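You operate a simulated robot arm through the tools that you are given. There is no shell and no other tool. Be economical: measure what you need, move in short steps, check, and stop when the job is done.

The job below is to be done with a simulated robot arm. You get a single attempt, and the scene is never put back.

JOB
Fold the checked cloth on the board.
Fine: yellow lever over and back, then the red one.
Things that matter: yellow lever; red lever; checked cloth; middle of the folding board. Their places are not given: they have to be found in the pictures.

Only the result counts: the job must be done as asked and must still hold three seconds after the hand-in. Knocking over, shifting, dropping, spilling or breaking anything else fails it. Flat cloth is picked up by pressing the open fingertips on it (5 to 10 N) and closing them slowly along it; thin cloth reads only 2 to 8 mm in the jaws.

ROBOT AND FRAMES
A 7-joint arm with a two-finger parallel gripper, fixed in place. Base frame: the origin is at the foot of the arm, x ahead of it, y to its left, z up. Units: mm, degrees, N and s.
With the tool pointing down near the work surface it reaches from about 220 to 740 mm from the base axis. Its first joint turns from -166.0 to 166.0 degrees. Payload 1.57 kg.
The TCP is the grasp point between the finger pads, 30 mm short of the fingertips. In the tool frame z runs along the fingers and y along their closing line. Largest opening 110 mm; finger width 24, thickness 12; the body of the gripper, 48 by 112 mm, starts 78 mm behind the TCP.
Orientation is told as [roll, pitch, yaw] about the base's x, y, z axes, in that order, counted from this pose: with the fingers straight down and closing along the base's y, the tool's x points along the base's -x, its y along +y and its z along -z.

CONTROLS
- The arm moves only by the tool step_arm. Its argument "steps" is a list of rows, each an object of numbers (a shift or turn left out is 0, a gripper value left out holds the last): "wx", "wy", "wz": the turn, a rotation vector about the base's x, y, z in degrees; "tx", "ty", "tz": the shift along the base's x, y, z in mm; "claw": the gripper command, from -1 (fully open) to 1 (shut), values between in proportion. In form: [{"wx": .., "wy": .., "wz": .., "tx": .., "ty": .., "tz": .., "claw": ..}, ...]. A call has 1 to 20 rows; each row is the pose to reach, as a shift and turn from the pose commanded when the call began. A row lasts 0.2 s, in which the tool goes at most 50 mm and 8.6 degrees; a call with a longer step from one row to the next is refused whole, and so is a gripper value outside its range. A pose out of reach is approached as far as the arm can. The call stops where the force on the tool passes 90 N (or 10 N more than at its start, if that is more) or the arm is blocked; 0.2 s more then pass. Each finger travels about 45 mm/s and halts on what it meets, pressing with about 35 N; the grip force reading is that of the motor and also rises with nothing between the fingers. The clock runs only during rows and for 0.2 s after the last one: add rows that repeat a pose to give the fingers time. It gives the time, the measured TCP pose, the force on the tool (base axes), the opening and the grip force at its end, in the units of the frame above (readings bear some noise), and new pictures: "views" is both (left out), scene, wrist or none.
- Cameras (640 x 400 px; columns grow to the right, rows downward): "scene" is fixed at [49.1, 649.2, 1533.8]; the picture's right is [-0.70, -0.71, 0.00], its down [-0.62, 0.62, -0.48] and it looks along [0.34, -0.34, -0.88] (base axes); focal length 319 px, centre (320, 200). "wrist" rides on the gripper at [70, 16, -141] in the tool frame; the picture's right is [-0.23, 0.97, 0.00], its down [-0.86, -0.20, -0.48] and it looks along [-0.47, -0.11, 0.88] (tool axes); focal length 222 px, centre (320, 200).
- move_column(by): slides the trunk up (or, below 0, down) by that many mm; the arm rides with it, the base frame stays. It gives what a move gives, with no picture.
- locate(camera, pixels): for up to 12 pixels [column, row] of the newest picture of that camera ("zoom" is the newest enlarged one), the place [x, y, z] in the base frame of the surface seen there, good to about 2 mm. It takes no simulated time.
- zoom(camera, box): a new picture of the part [left, top, right, bottom] of that camera's present view, enlarged. It takes no simulated time.
- close_job(): hands the job in; it is judged then, once.

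Go step by step. Measure first, check grasps and placings, and put right what went wrong. The budget is 80 turns and 170 pictures, counting those below and the enlarged ones. Unless the task says otherwise, let go and move clear before handing in, and close with one line.

The tools are called after "Request:" as a command line: name --argument value ..., lists and objects as JSON in quotes. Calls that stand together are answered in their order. step_arm: Moves the arm, as the interface text tells. Its arguments: {"type":"object","properties":{"steps":{"type":"array"},"views":{"type":"string","enum":["both","scene","wrist","none"]}},"required":["steps"]} The other tools are called the same way: move_column (by) slides the trunk up or down; locate (camera, pixels) gives the place of the surface under pixels of a picture; zoom (camera, box) takes an enlarged picture of a part of a camera's view; close_job () hands the job in.

At the start:

```text
clock: 0.0
position: [407.1, 379.2, 1100.6]
tool_rot: [0.0, 0.1, 0.0]
ft_force: [-0.5, -0.8, 0.5]
finger_gap: 109.9
finger_force: 0.1
trunk travel left (down, up): [-525.0, 65.0]
```

scene: 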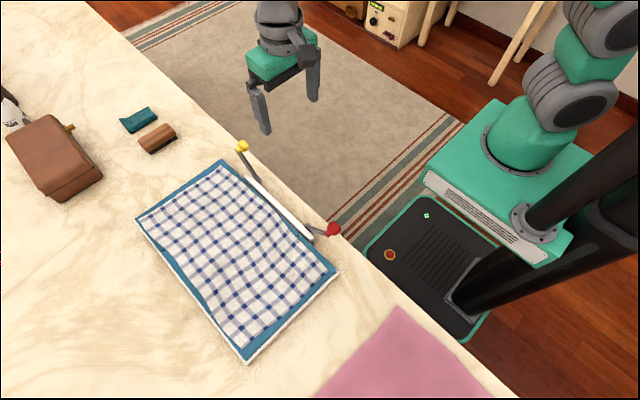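
wrist: 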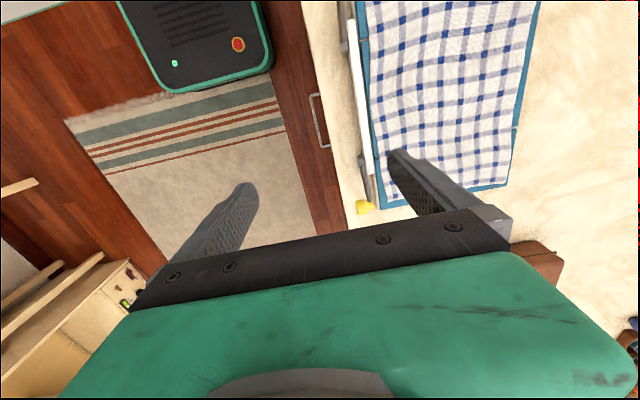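

The scene shows the board with checked cloth, yellow knob near (242,146) and red knob near (333,229). I'll zoom and measure.

Request:
zoom --camera "scene" --box '[210, 120, 370, 260]'

Request:
locate --camera "scene" --pixels '[[242, 146], [333, 229], [252, 168], [250, 182], [308, 236], [315, 234], [222, 162], [137, 220], [247, 361], [337, 270], [235, 255], [100, 300]]'

```text
2.86 times, centred on (290, 190) of scene
```

zoom: 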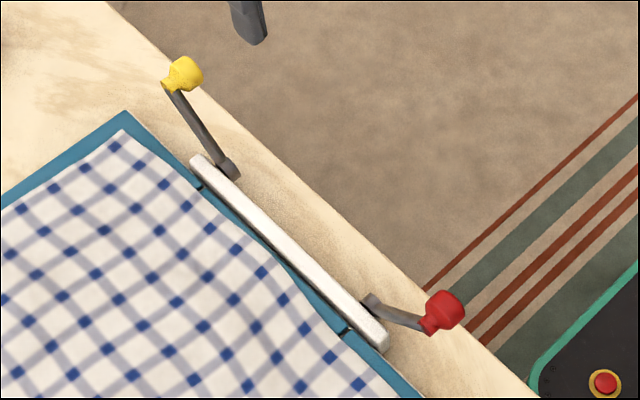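

```text
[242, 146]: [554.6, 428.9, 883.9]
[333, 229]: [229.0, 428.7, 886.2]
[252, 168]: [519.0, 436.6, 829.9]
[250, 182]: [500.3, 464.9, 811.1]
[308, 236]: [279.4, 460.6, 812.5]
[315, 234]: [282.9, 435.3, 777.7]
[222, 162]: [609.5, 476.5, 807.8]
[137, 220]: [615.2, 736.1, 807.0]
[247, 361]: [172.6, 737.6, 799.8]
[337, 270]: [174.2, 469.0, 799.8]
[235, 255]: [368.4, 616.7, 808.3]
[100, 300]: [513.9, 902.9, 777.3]
```

The levers pivot at the ends of the white bar, with knobs about 80 mm above the table. I'll measure shafts and knobs more closely.

Request:
locate --camera "zoom" --pixels '[[185, 75], [168, 86], [180, 105], [200, 135], [225, 165], [232, 174], [445, 312], [428, 325], [410, 318], [372, 303], [200, 165], [380, 342]]'

Request:
zoom --camera "wrist" --box '[320, 0, 560, 240]'

Request:
zoom --camera "scene" --box '[120, 140, 350, 370]'

```text
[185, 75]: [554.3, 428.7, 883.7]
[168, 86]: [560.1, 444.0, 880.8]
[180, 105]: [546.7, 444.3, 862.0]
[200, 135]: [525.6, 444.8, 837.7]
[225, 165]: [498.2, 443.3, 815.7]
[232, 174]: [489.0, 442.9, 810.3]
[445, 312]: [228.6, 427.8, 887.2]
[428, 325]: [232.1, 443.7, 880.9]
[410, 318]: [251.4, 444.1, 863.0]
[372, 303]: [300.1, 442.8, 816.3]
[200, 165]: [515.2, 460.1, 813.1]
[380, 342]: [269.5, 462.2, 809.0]
```

```text
1.67 times, centred on (440, 120) of wrist
```

zoom: 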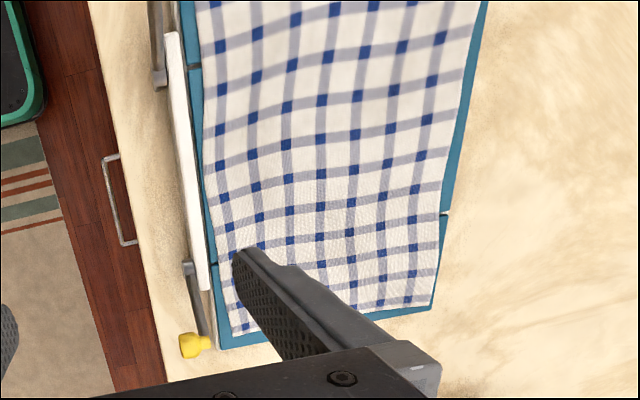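

```text
1.74 times, centred on (235, 255) of scene
```

zoom: 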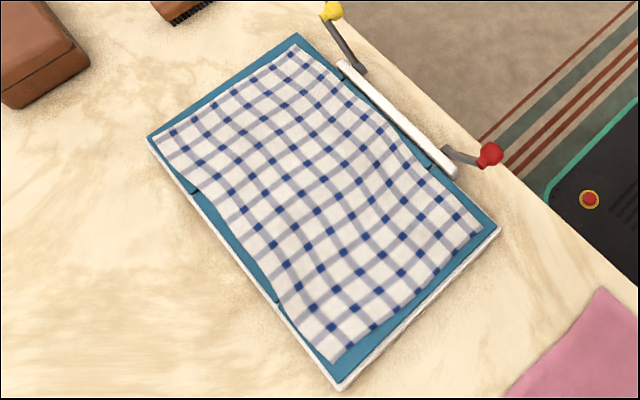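

The cloth lies on the board with slight skew; I'll check its edges and the hinge seams before driving the levers.

Request:
locate --camera "zoom" --pixels '[[296, 46], [155, 139], [334, 362], [484, 232], [195, 193], [278, 302], [343, 76], [428, 168], [237, 235], [380, 125], [360, 70], [447, 150]]'

Request:
zoom --camera "scene" --box '[225, 130, 285, 190]'

```text
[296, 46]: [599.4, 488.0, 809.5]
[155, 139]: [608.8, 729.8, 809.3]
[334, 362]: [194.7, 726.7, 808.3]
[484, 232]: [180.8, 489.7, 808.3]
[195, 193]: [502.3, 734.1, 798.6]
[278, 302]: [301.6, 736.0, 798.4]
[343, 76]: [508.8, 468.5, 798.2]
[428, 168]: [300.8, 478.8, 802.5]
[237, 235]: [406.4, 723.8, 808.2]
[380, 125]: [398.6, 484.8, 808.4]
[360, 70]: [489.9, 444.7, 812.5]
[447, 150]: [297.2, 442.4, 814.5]
```

```text
6.67 times, centred on (255, 160) of scene
```

zoom: 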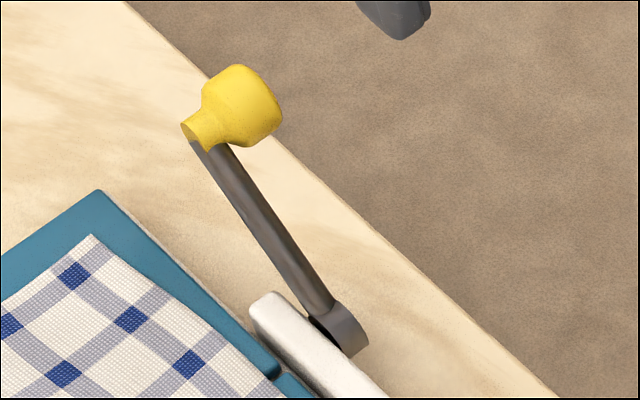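

The cloth is centred (x 181–609, seams at x≈502 and 301), and the yellow knob centre is about (561,425,875) with pivot about (495,443,805). I'll turn the gripper 90° and go above the yellow knob to cage it along x.

Request:
step_arm --steps '[{"wz": 8, "tx": 14, "ty": 4, "claw": -0.27}, {"wz": 16, "tx": 28, "ty": 8}, {"wz": 24, "tx": 42, "ty": 12}, {"wz": 32, "tx": 56, "ty": 16}, {"wz": 40, "tx": 70, "ty": 20}, {"wz": 48, "tx": 84, "ty": 25}, {"wz": 56, "tx": 98, "ty": 30}, {"wz": 64, "tx": 112, "ty": 35}, {"wz": 72, "tx": 126, "ty": 40}, {"wz": 80, "tx": 140, "ty": 43}, {"wz": 86, "tx": 152, "ty": 45, "tz": -20}, {"wz": 90, "tx": 154, "ty": 45, "tz": -50}, {"wz": 90, "tx": 154, "ty": 45, "tz": -85}, {"wz": 90, "tx": 154, "ty": 45, "tz": -120}, {"wz": 90, "tx": 154, "ty": 45, "tz": -140}, {"wz": 90, "tx": 154, "ty": 45, "tz": -140}]'

```text
clock: 3.4
position: [562.3, 423.9, 957.9]
tool_rot: [-0.1, 0.0, 90.0]
ft_force: [-0.8, 0.1, 1.0]
finger_gap: 70.0
finger_force: 0.1
trunk travel left (down, up): [-525.0, 65.0]
```

scene: 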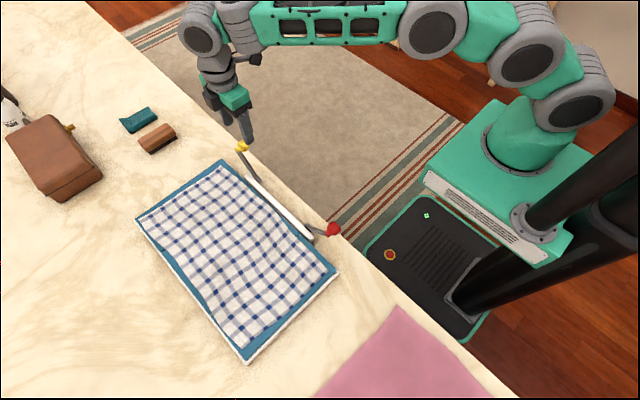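
wrist: 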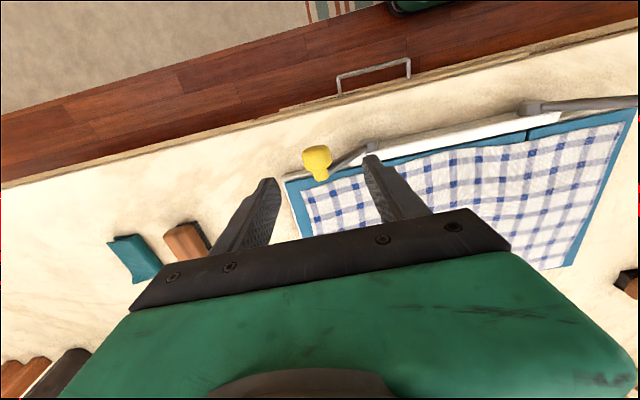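

Knob (316,158 in wrist) is between the fingers. I'll descend around it and close to a loose cage.

Request:
step_arm --steps '[{"tz": -20}, {"tz": -40}, {"tz": -60}, {"tz": -81}, {"tz": -81, "claw": -0.1}, {"tz": -81, "claw": 0.1}, {"tz": -81, "claw": 0.3}, {"tz": -81, "claw": 0.42}, {"tz": -81, "claw": 0.42}]'

```text
clock: 5.4
position: [561.4, 424.5, 879.3]
tool_rot: [0.1, 0.0, 89.8]
ft_force: [4.4, 0.9, 1.4]
finger_gap: 36.2
finger_force: 2.3
trunk travel left (down, up): [-525.0, 65.0]
```

scene: 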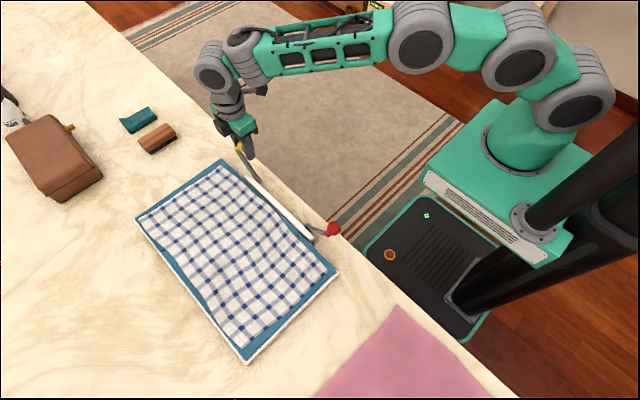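
wrist: 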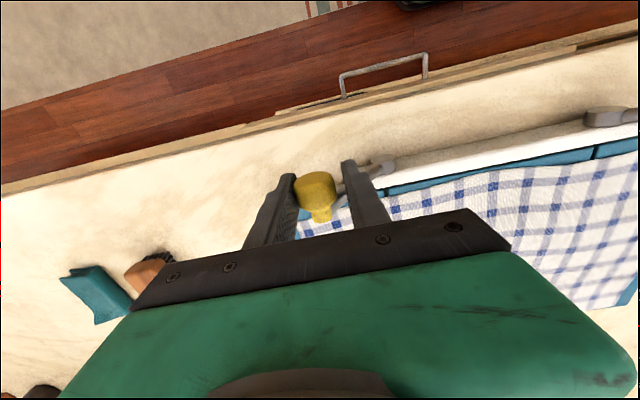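

The +x finger is touching the knob, so its centre is ~(567,425,876): radius ≈100 at 45°. I'll drive it along the arc to vertical.

Request:
step_arm --steps '[{"tx": -6.4, "tz": 5.9}, {"tx": -13.4, "tz": 11.2}, {"tx": -20.7, "tz": 15.9}, {"tx": -28.4, "tz": 19.9}, {"tx": -36.5, "tz": 23.3}, {"tx": -44.8, "tz": 25.9}, {"tx": -53.3, "tz": 27.8}, {"tx": -62, "tz": 28.9}, {"tx": -70.7, "tz": 29.3}]'

```text
clock: 7.4
position: [490.5, 424.9, 907.1]
tool_rot: [0.0, 0.0, 90.0]
ft_force: [-0.1, 0.2, 1.3]
finger_gap: 32.1
finger_force: 0.0
trunk travel left (down, up): [-525.0, 65.0]
```

scene: 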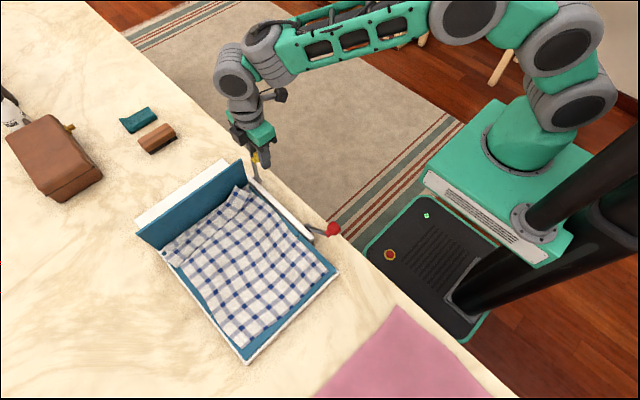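
wrist: 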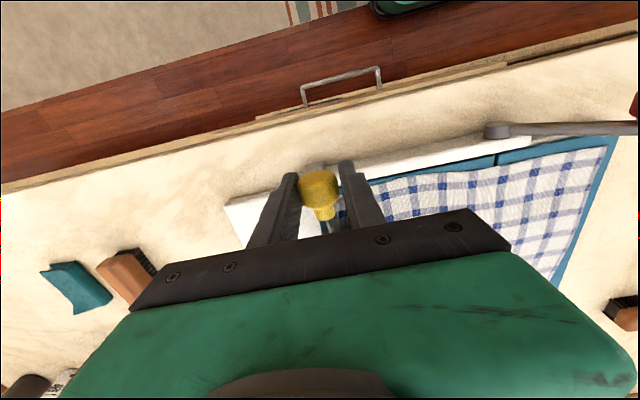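

The flap is rising, the lever is near vertical. I'll look at how the cloth is riding.

Request:
zoom --camera "scene" --box '[120, 130, 320, 290]'

Request:
locate --camera "scene" --pixels '[[226, 162], [140, 222], [140, 234], [238, 166], [235, 188], [162, 248], [190, 215], [265, 165]]'

```text
2.50 times, centred on (220, 210) of scene
```

zoom: 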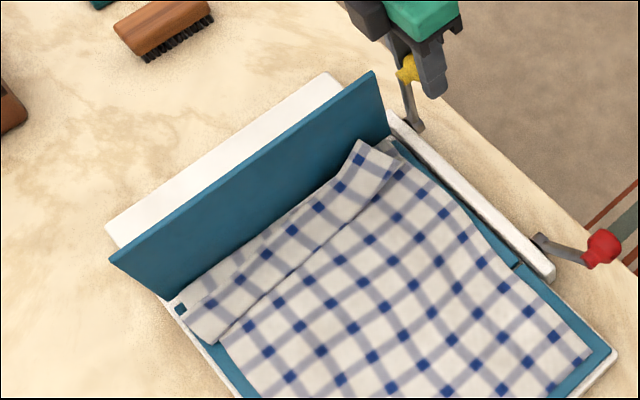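

```text
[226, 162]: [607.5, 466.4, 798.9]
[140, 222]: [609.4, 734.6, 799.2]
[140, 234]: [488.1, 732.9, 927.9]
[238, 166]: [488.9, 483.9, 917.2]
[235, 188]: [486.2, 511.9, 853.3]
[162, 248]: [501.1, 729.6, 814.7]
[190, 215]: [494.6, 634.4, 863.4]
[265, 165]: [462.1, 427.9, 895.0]
```

Request:
locate --camera "zoom" --pixels '[[357, 145], [398, 160], [340, 175], [365, 205], [180, 308], [215, 342], [270, 250], [300, 280], [325, 235], [400, 185], [390, 165], [280, 300]]'

```text
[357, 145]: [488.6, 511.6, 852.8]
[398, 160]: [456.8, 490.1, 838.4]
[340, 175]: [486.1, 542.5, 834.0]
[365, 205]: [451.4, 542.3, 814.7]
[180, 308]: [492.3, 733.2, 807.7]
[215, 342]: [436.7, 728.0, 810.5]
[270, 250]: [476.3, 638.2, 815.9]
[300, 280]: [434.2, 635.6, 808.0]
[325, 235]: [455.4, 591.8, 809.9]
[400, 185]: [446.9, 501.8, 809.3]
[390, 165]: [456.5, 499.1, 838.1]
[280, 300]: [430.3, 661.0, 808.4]
```

The flap is geared about 2:1 and is now upright; the cloth's end has flopped ahead of it with its free edge near x≈440. I'll carry on gently over to press it down.

Request:
step_arm --steps '[{"tx": -4.4, "tz": -0.1}, {"tx": -8.7, "tz": -0.4}, {"tx": -13, "tz": -0.9}, {"tx": -17.4, "tz": -1.5}, {"tx": -21.6, "tz": -2.4}, {"tx": -25.9, "tz": -3.4}, {"tx": -30, "tz": -4.6}, {"tx": -34.2, "tz": -6}, {"tx": -38.3, "tz": -7.6}, {"tx": -42.3, "tz": -9.4}]' --views "scene"

Request:
zoom --camera "scene" --box '[120, 130, 320, 290]'

```text
clock: 9.6
position: [448.5, 425.2, 898.7]
tool_rot: [0.0, 0.0, 90.0]
ft_force: [-0.3, -0.9, -0.8]
finger_gap: 32.8
finger_force: 0.7
trunk travel left (down, up): [-525.0, 65.0]
```

scene: 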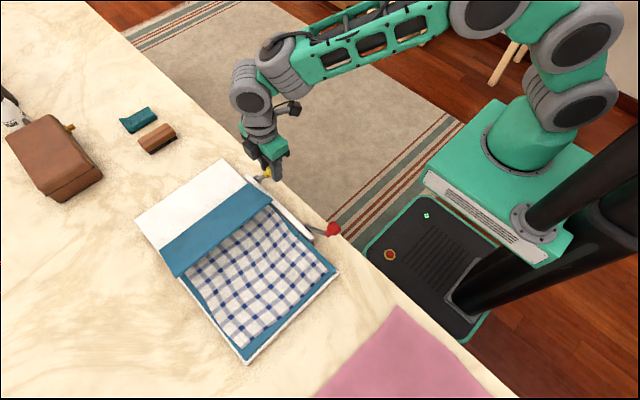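

```text
2.50 times, centred on (220, 210) of scene
```

zoom: 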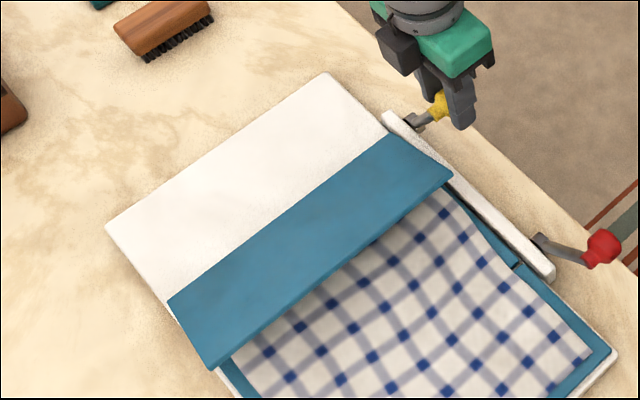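

Going well; continuing to the end of the throw.

Request:
step_arm --steps '[{"tx": -3.9, "tz": -1.9}, {"tx": -7.7, "tz": -4}, {"tx": -11.4, "tz": -6.3}, {"tx": -15.1, "tz": -8.7}, {"tx": -18.6, "tz": -11.3}, {"tx": -22, "tz": -14}, {"tx": -25.2, "tz": -16.9}, {"tx": -28.4, "tz": -19.9}, {"tx": -31.4, "tz": -23}, {"tx": -34.3, "tz": -26.3}]'

Request:
zoom --camera "scene" --box '[120, 130, 320, 290]'

```text
clock: 11.8
position: [417.8, 424.7, 874.9]
tool_rot: [-0.2, -0.3, 89.7]
ft_force: [40.6, -1.1, 16.6]
finger_gap: 68.5
finger_force: 20.7
trunk travel left (down, up): [-525.0, 65.0]
```

scene: 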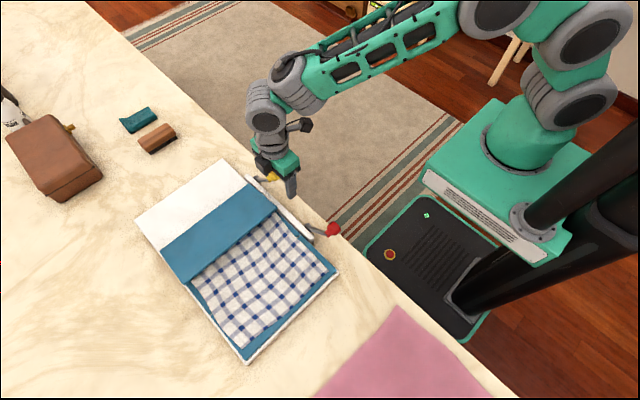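
wrist: 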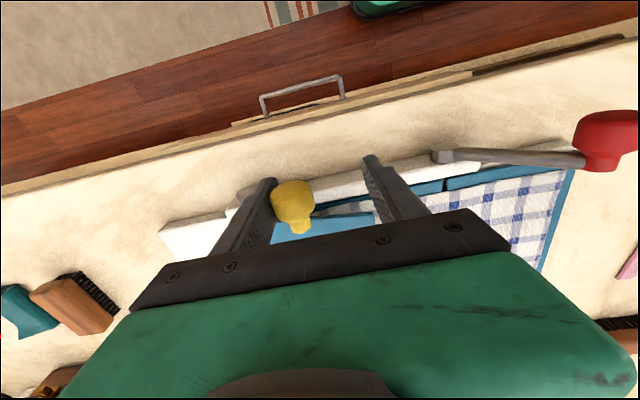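

```text
2.50 times, centred on (220, 210) of scene
```

zoom: 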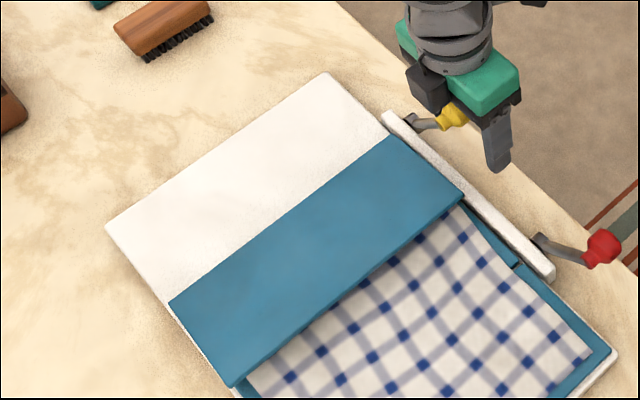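

The lever pushes with 40 N and no longer moves, so it's at its stop. I'll check flap flatness.

Request:
locate --camera "zoom" --pixels '[[455, 190], [235, 375], [390, 145], [175, 305], [340, 275], [450, 118]]'

```text
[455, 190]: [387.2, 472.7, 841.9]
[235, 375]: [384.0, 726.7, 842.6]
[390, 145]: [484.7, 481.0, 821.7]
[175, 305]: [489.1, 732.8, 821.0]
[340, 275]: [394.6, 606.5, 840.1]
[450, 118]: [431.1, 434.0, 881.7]
```

The flap tip is ~20 mm above flat (842 vs 821). I'll hold the push a moment to see if it settles.

Request:
step_arm --steps '[{"tx": 0}, {"tx": 0}, {"tx": 0}, {"tx": 0}, {"tx": 0}]' --views "scene"

Request:
zoom --camera "scene" --box '[120, 130, 320, 290]'

Request:
locate --camera "zoom" --pixels '[[455, 190], [235, 375], [390, 145], [175, 305], [340, 275], [450, 118]]'

```text
clock: 13.0
position: [418.4, 424.4, 872.5]
tool_rot: [-0.1, -0.1, 89.8]
ft_force: [41.6, -2.4, 17.9]
finger_gap: 69.0
finger_force: 20.7
trunk travel left (down, up): [-525.0, 65.0]
```

scene: 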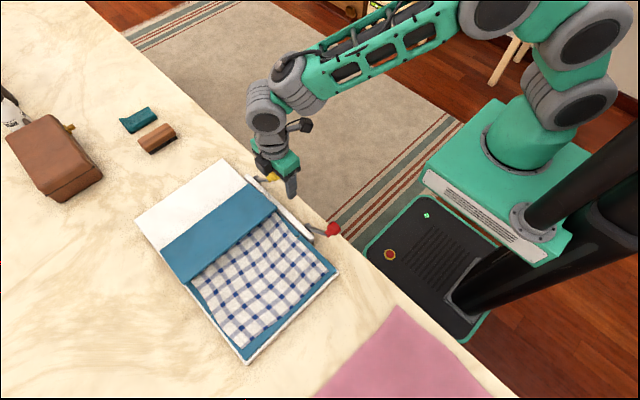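

```text
2.50 times, centred on (220, 210) of scene
```

zoom: 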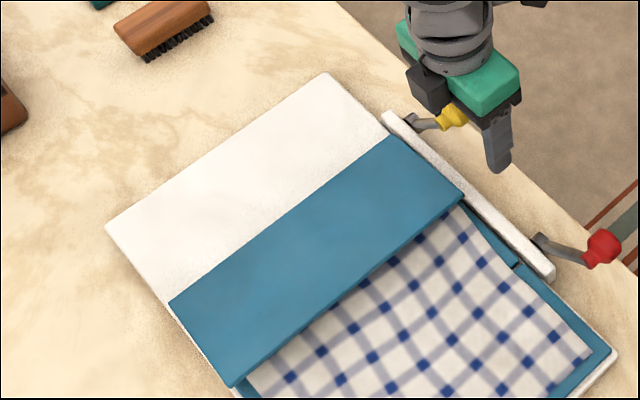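

```text
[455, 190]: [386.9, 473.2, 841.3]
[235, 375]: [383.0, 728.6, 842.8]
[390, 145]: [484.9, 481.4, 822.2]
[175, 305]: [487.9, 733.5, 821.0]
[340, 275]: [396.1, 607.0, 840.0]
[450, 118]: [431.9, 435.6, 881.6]
```

It's a firm stop. Now bringing the lever back along the same arc.

Request:
step_arm --steps '[{"tx": 12.3, "tz": 12.3}, {"tx": 19.2, "tz": 17.6}, {"tx": 26.6, "tz": 22.3}, {"tx": 34.3, "tz": 26.3}, {"tx": 42.4, "tz": 29.7}, {"tx": 50.7, "tz": 32.3}, {"tx": 59.2, "tz": 34.2}, {"tx": 67.9, "tz": 35.3}, {"tx": 76.6, "tz": 35.7}, {"tx": 85.3, "tz": 35.3}, {"tx": 94, "tz": 34.2}, {"tx": 102.5, "tz": 32.3}, {"tx": 110.8, "tz": 29.7}, {"tx": 118.9, "tz": 26.3}, {"tx": 126.6, "tz": 22.3}, {"tx": 134, "tz": 17.6}, {"tx": 140.9, "tz": 12.3}, {"tx": 147.3, "tz": 6.4}, {"tx": 152, "tz": 4}, {"tx": 152, "tz": 4}]'

Request:
zoom --camera "scene" --box '[120, 130, 320, 290]'

```text
clock: 17.2
position: [566.1, 423.7, 876.8]
tool_rot: [0.0, 0.1, 90.0]
ft_force: [-0.2, 0.6, 0.3]
finger_gap: 32.0
finger_force: 0.0
trunk travel left (down, up): [-525.0, 65.0]
```

scene: 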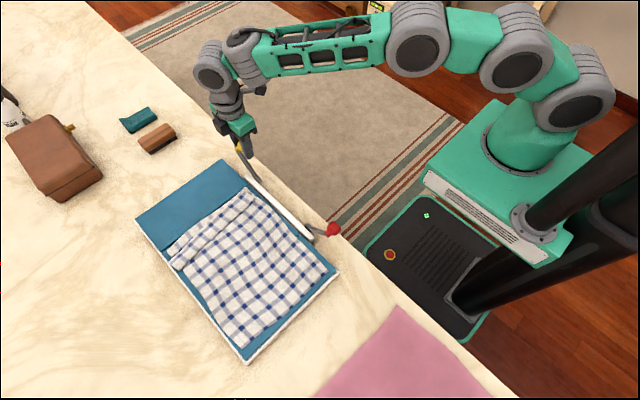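
wrist: 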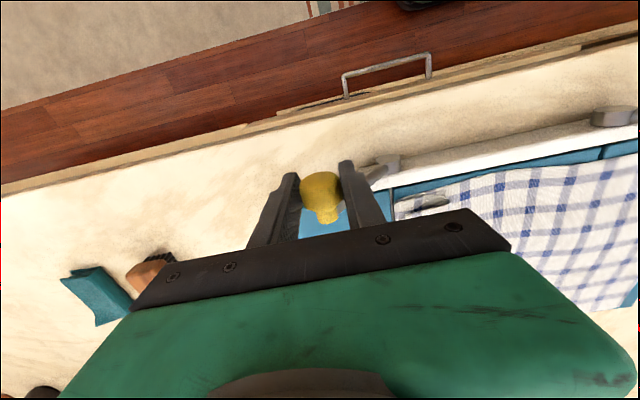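

```text
2.50 times, centred on (220, 210) of scene
```

zoom: 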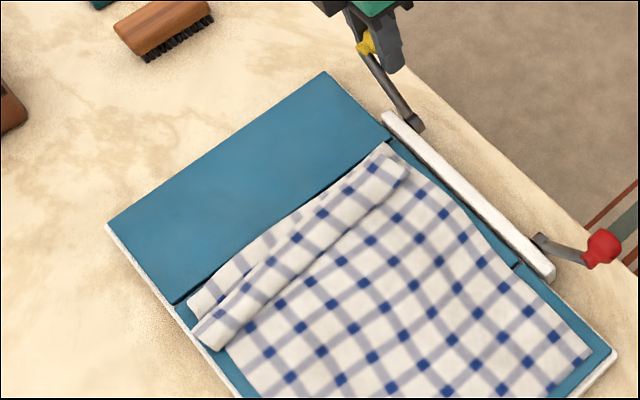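

Yellow is over and back, but the fold looks narrow. I'll inspect its profile.

Request:
zoom --camera "scene" --box '[170, 170, 270, 250]'

Request:
locate --camera "zoom" --pixels '[[490, 80], [520, 130], [530, 150], [260, 250], [310, 290], [340, 330], [100, 440], [150, 490], [50, 410], [60, 350], [200, 270], [400, 200]]'

```text
5.00 times, centred on (220, 210) of scene
```

zoom: 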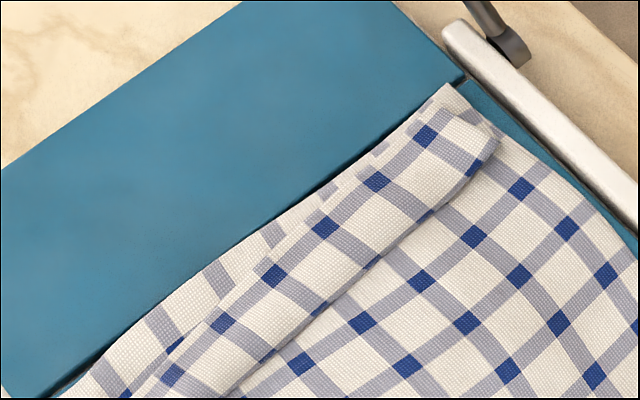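

```text
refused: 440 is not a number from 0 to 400
```

Request:
locate --camera "zoom" --pixels '[[450, 90], [440, 112], [475, 125], [495, 150], [260, 235], [250, 260], [300, 290], [330, 310], [350, 335], [130, 340], [150, 370], [220, 390]]'

Request:
zoom --camera "scene" --box '[150, 215, 210, 275]'

Request:
zoom --camera "scene" --box '[220, 170, 280, 220]'

```text
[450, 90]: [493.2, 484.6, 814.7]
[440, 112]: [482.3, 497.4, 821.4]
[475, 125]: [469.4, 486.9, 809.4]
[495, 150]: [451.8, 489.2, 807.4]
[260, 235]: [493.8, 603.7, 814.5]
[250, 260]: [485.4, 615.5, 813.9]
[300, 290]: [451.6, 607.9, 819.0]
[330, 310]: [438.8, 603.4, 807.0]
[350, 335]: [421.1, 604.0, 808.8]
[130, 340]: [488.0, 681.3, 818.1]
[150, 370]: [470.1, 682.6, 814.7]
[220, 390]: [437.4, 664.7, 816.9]
```

```text
6.67 times, centred on (180, 245) of scene
```

zoom: 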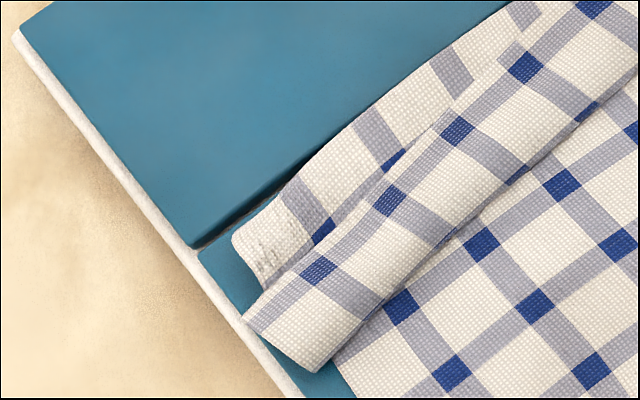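

```text
8.00 times, centred on (250, 195) of scene
```

zoom: 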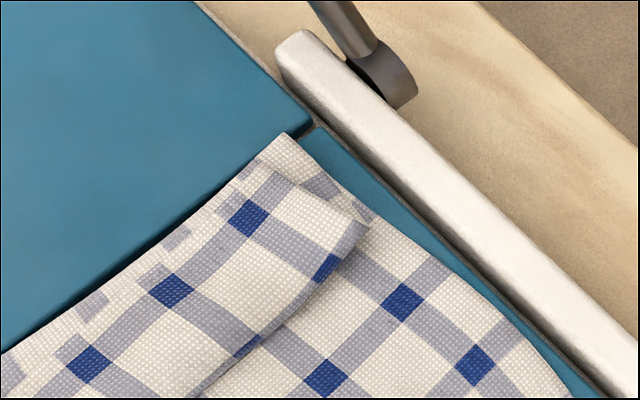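

Yellow lever is home; the cloth end is over the middle panel but slightly doubled, since the slow flap let it slump. I'll move to the red knob (centre ≈(233,425,877)) and swing that one faster.

Request:
step_arm --steps '[{"claw": 0.1}, {"claw": -0.27}, {"claw": -0.27}, {"tz": 40}, {"tz": 83}, {"tx": -45, "tz": 83}, {"tx": -90, "tz": 83}, {"tx": -135, "tz": 83}, {"tx": -180, "tz": 83}, {"tx": -225, "tz": 83}, {"tx": -270, "tz": 83}, {"tx": -305, "tz": 83}, {"tx": -333, "tz": 83}, {"tx": -333, "tz": 83}]'

Request:
zoom --camera "scene" --box '[150, 170, 290, 270]'

```text
clock: 20.2
position: [233.3, 424.5, 957.4]
tool_rot: [0.0, -0.1, 89.8]
ft_force: [0.0, 0.0, 0.1]
finger_gap: 69.8
finger_force: 0.1
trunk travel left (down, up): [-525.0, 65.0]
```

scene: 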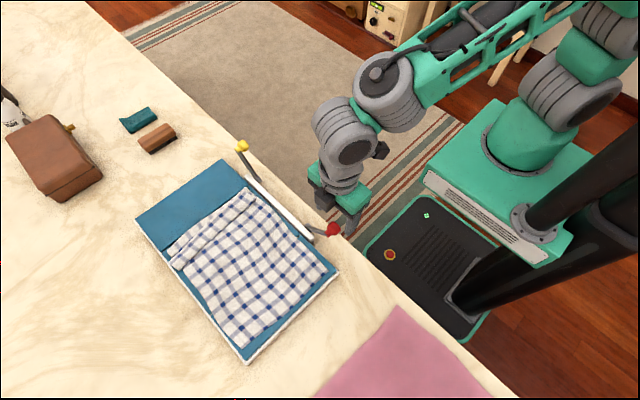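
wrist: 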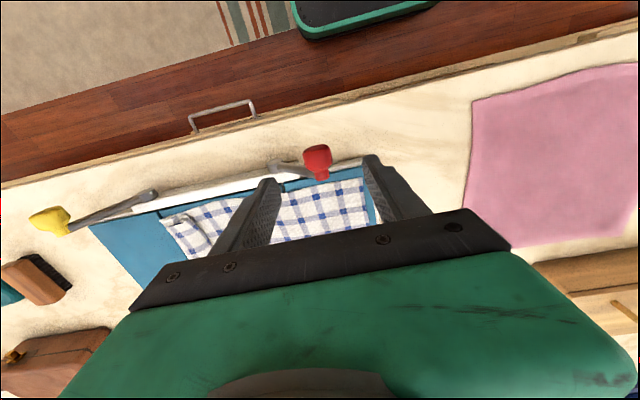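

```text
4.00 times, centred on (220, 220) of scene
```

zoom: 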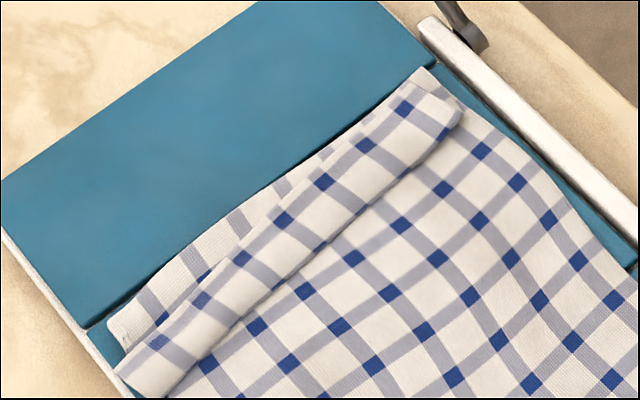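

Aligned with the red knob (317,160). Descend and cage.

Request:
step_arm --steps '[{"tz": -20}, {"tz": -40}, {"tz": -60}, {"tz": -83}, {"tz": -83, "claw": 0}, {"tz": -83, "claw": 0.2}, {"tz": -83, "claw": 0.38}, {"tz": -83, "claw": 0.42}, {"tz": -83, "claw": 0.42}]'

```text
clock: 22.2
position: [233.9, 424.2, 875.7]
tool_rot: [0.0, 0.0, 89.9]
ft_force: [0.8, -0.1, -1.2]
finger_gap: 33.7
finger_force: 0.4
trunk travel left (down, up): [-525.0, 65.0]
```

scene: 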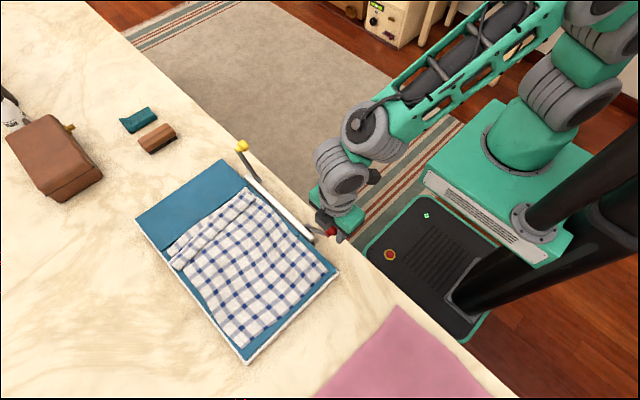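
wrist: 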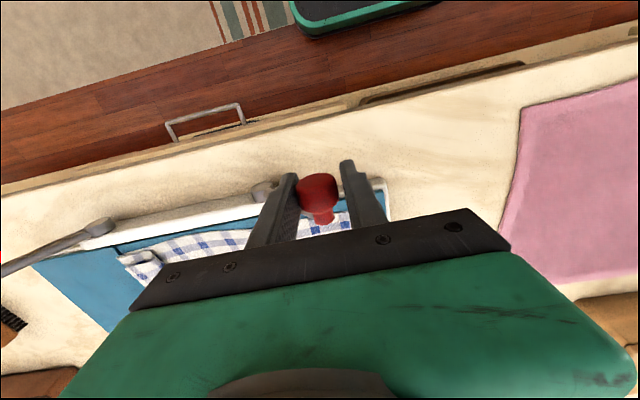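

Caged. Swinging red over quickly through vertical, then slowing near the stop.

Request:
step_arm --steps '[{"tx": 9, "tz": 0}, {"tx": 13, "tz": 5}, {"tx": 25, "tz": 14}, {"tx": 53.8, "tz": 25.9}, {"tx": 97, "tz": 28}, {"tx": 122, "tz": 19.9}, {"tx": 134, "tz": 14}, {"tx": 143, "tz": 8}, {"tx": 148, "tz": 3}, {"tx": 148, "tz": 3}, {"tx": 148, "tz": 3}]'

Request:
zoom --camera "scene" --box '[140, 150, 360, 370]'

```text
clock: 24.6
position: [376.9, 423.5, 879.0]
tool_rot: [0.0, 0.1, 90.1]
ft_force: [-28.5, 5.2, 5.9]
finger_gap: 57.3
finger_force: 14.7
trunk travel left (down, up): [-525.0, 65.0]
```

scene: 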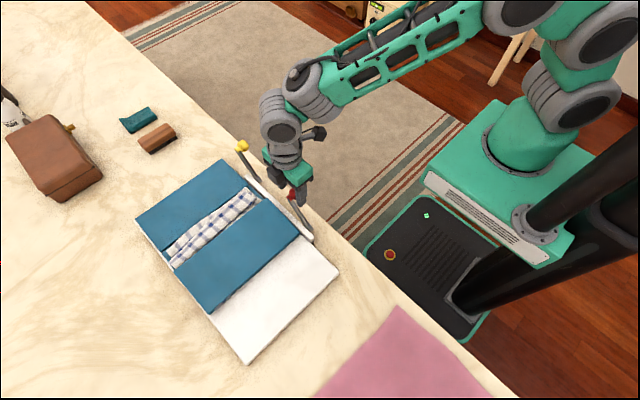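
wrist: 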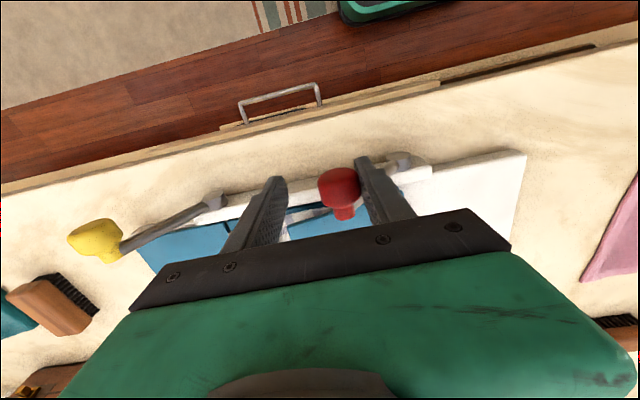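

```text
1.82 times, centred on (250, 260) of scene
```

zoom: 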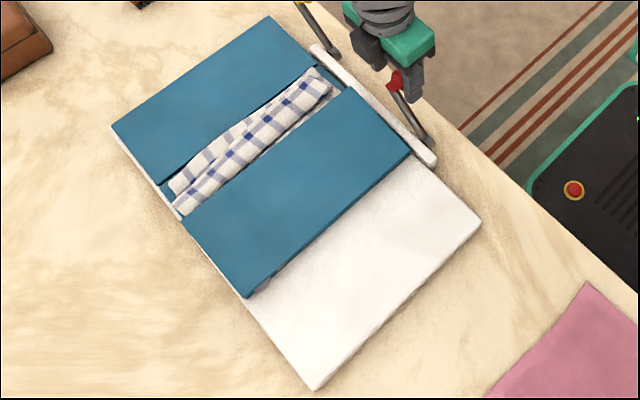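

Red flap is over and pressed. Bringing it back.

Request:
step_arm --steps '[{"tx": -14, "tz": 3}, {"tx": -28, "tz": 13}, {"tx": -36, "tz": 17}, {"tx": -44, "tz": 20}, {"tx": -52, "tz": 23}, {"tx": -61, "tz": 25}, {"tx": -70, "tz": 26}, {"tx": -78, "tz": 26}, {"tx": -87, "tz": 26}, {"tx": -96, "tz": 25}, {"tx": -104, "tz": 23}, {"tx": -112.5, "tz": 20}, {"tx": -120.6, "tz": 17}, {"tx": -128, "tz": 13}, {"tx": -136, "tz": 8}, {"tx": -143, "tz": 3}, {"tx": -149, "tz": -2}, {"tx": -153, "tz": -3}, {"tx": -153, "tz": -3}]'

Request:
zoom --camera "scene" --box '[140, 150, 360, 370]'

```text
clock: 28.6
position: [230.2, 425.3, 878.4]
tool_rot: [0.0, 0.0, 89.8]
ft_force: [12.1, 0.4, 3.9]
finger_gap: 42.7
finger_force: 6.6
trunk travel left (down, up): [-525.0, 65.0]
```

scene: 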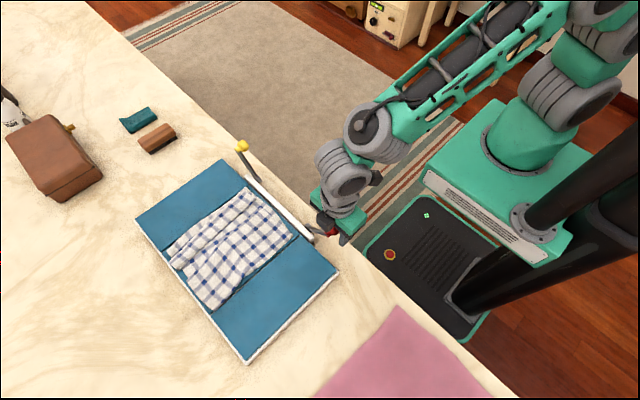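
wrist: 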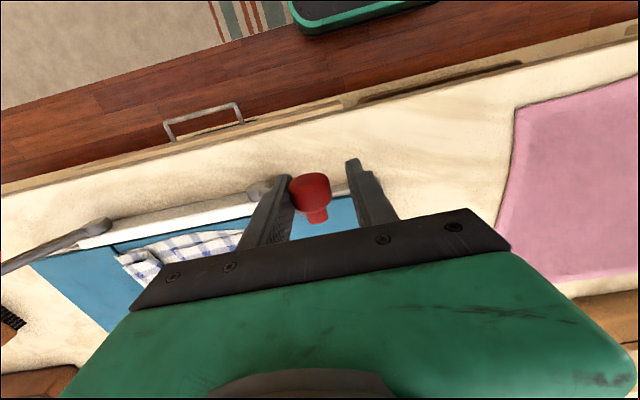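

```text
1.82 times, centred on (250, 260) of scene
```

zoom: 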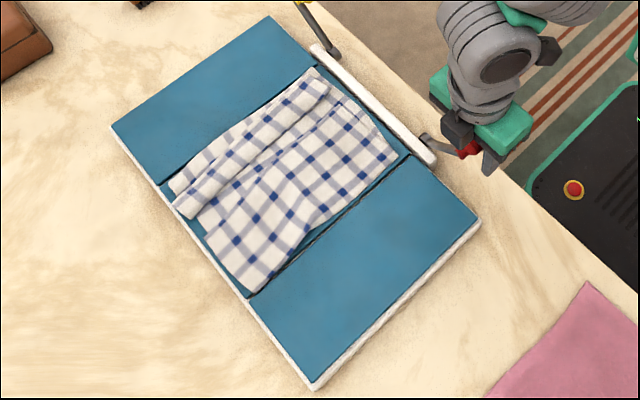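

Both levers are home and the red fold is neat, its edge reaching the yellow fold. I'll release and rise, then inspect the yellow-side fold closely.

Request:
step_arm --steps '[{"tx": 3, "claw": 0.2}, {"tx": 3, "claw": -0.1}, {"tx": 3, "claw": -0.27}, {"tx": 3, "tz": 40}, {"tx": 3, "tz": 85}, {"tx": 3, "tz": 120}, {"tx": 30, "tz": 150}, {"tx": 60, "tz": 165}, {"tx": 60, "tz": 165}]' --views "scene"

Request:
zoom --camera "scene" --box '[155, 180, 305, 320]'

Request:
locate --camera "zoom" --pixels '[[380, 50], [405, 75], [450, 115], [70, 295], [85, 340], [130, 300], [200, 230], [300, 150], [150, 350], [240, 265], [330, 190], [300, 240]]'

```text
clock: 30.6
position: [287.3, 423.3, 1043.4]
tool_rot: [0.0, 0.1, 89.9]
ft_force: [-0.5, 0.4, 0.5]
finger_gap: 69.5
finger_force: 0.1
trunk travel left (down, up): [-525.0, 65.0]
```

scene: 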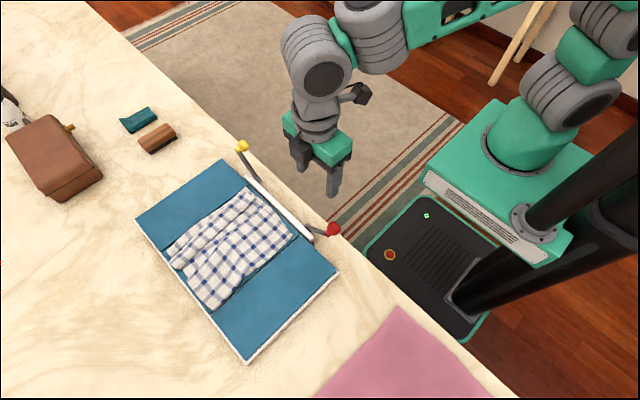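

```text
2.86 times, centred on (230, 250) of scene
```

zoom: 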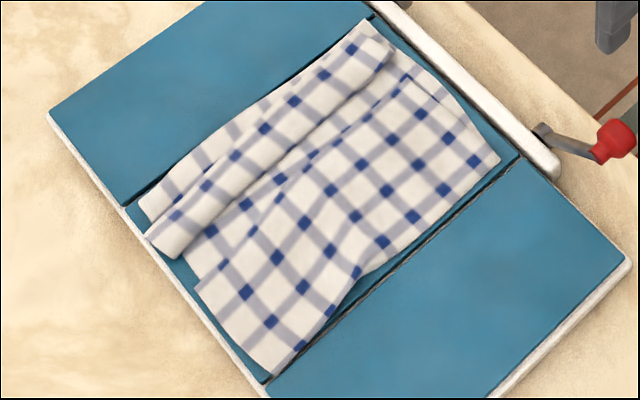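

```text
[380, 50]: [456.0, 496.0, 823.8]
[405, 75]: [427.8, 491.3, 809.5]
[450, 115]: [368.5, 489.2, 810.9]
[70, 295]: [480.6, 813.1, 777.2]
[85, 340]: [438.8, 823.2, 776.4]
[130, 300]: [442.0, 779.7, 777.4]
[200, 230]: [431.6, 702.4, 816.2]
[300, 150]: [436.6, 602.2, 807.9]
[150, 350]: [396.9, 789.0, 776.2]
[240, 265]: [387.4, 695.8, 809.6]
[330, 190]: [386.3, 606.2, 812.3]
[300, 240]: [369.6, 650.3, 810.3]
```

All of the cloth lies inside the middle panel with both ends folded in. A last check that knobs and flaps are back where they started.

Request:
locate --camera "scene" --pixels '[[242, 146], [333, 229], [222, 164], [141, 220], [330, 268], [248, 353]]'

Request:
locate --camera "zoom" --pixels '[[368, 25], [142, 205], [272, 370], [495, 160], [360, 275], [370, 70], [230, 185], [200, 285], [410, 85], [160, 230]]'

```text
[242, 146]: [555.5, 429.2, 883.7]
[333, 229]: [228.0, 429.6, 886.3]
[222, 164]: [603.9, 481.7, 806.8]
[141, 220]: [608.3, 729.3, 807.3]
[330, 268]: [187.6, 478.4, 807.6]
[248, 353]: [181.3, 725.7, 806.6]
```

```text
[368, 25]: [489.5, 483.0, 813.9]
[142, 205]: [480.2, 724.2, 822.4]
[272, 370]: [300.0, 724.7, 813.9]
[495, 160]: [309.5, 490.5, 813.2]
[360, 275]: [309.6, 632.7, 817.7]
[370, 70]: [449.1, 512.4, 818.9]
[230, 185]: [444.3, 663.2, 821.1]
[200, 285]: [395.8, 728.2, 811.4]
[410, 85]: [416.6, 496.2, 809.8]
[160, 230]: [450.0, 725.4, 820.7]
```

Both knobs are back at their starting positions, both flaps lie flat (z≈807), and the cloth sits within the middle panel (x≈300–490). The gripper is clear, so I'm handing in.

Request:
close_job

```text
The job is handed in.
```

I swung the yellow lever over and back, then the red, and the cloth ended folded in from both sides on the board's middle panel. The yellow-side end is doubled back on itself, because the cloth slumped off the flap during the slow swing, and I left it that way.
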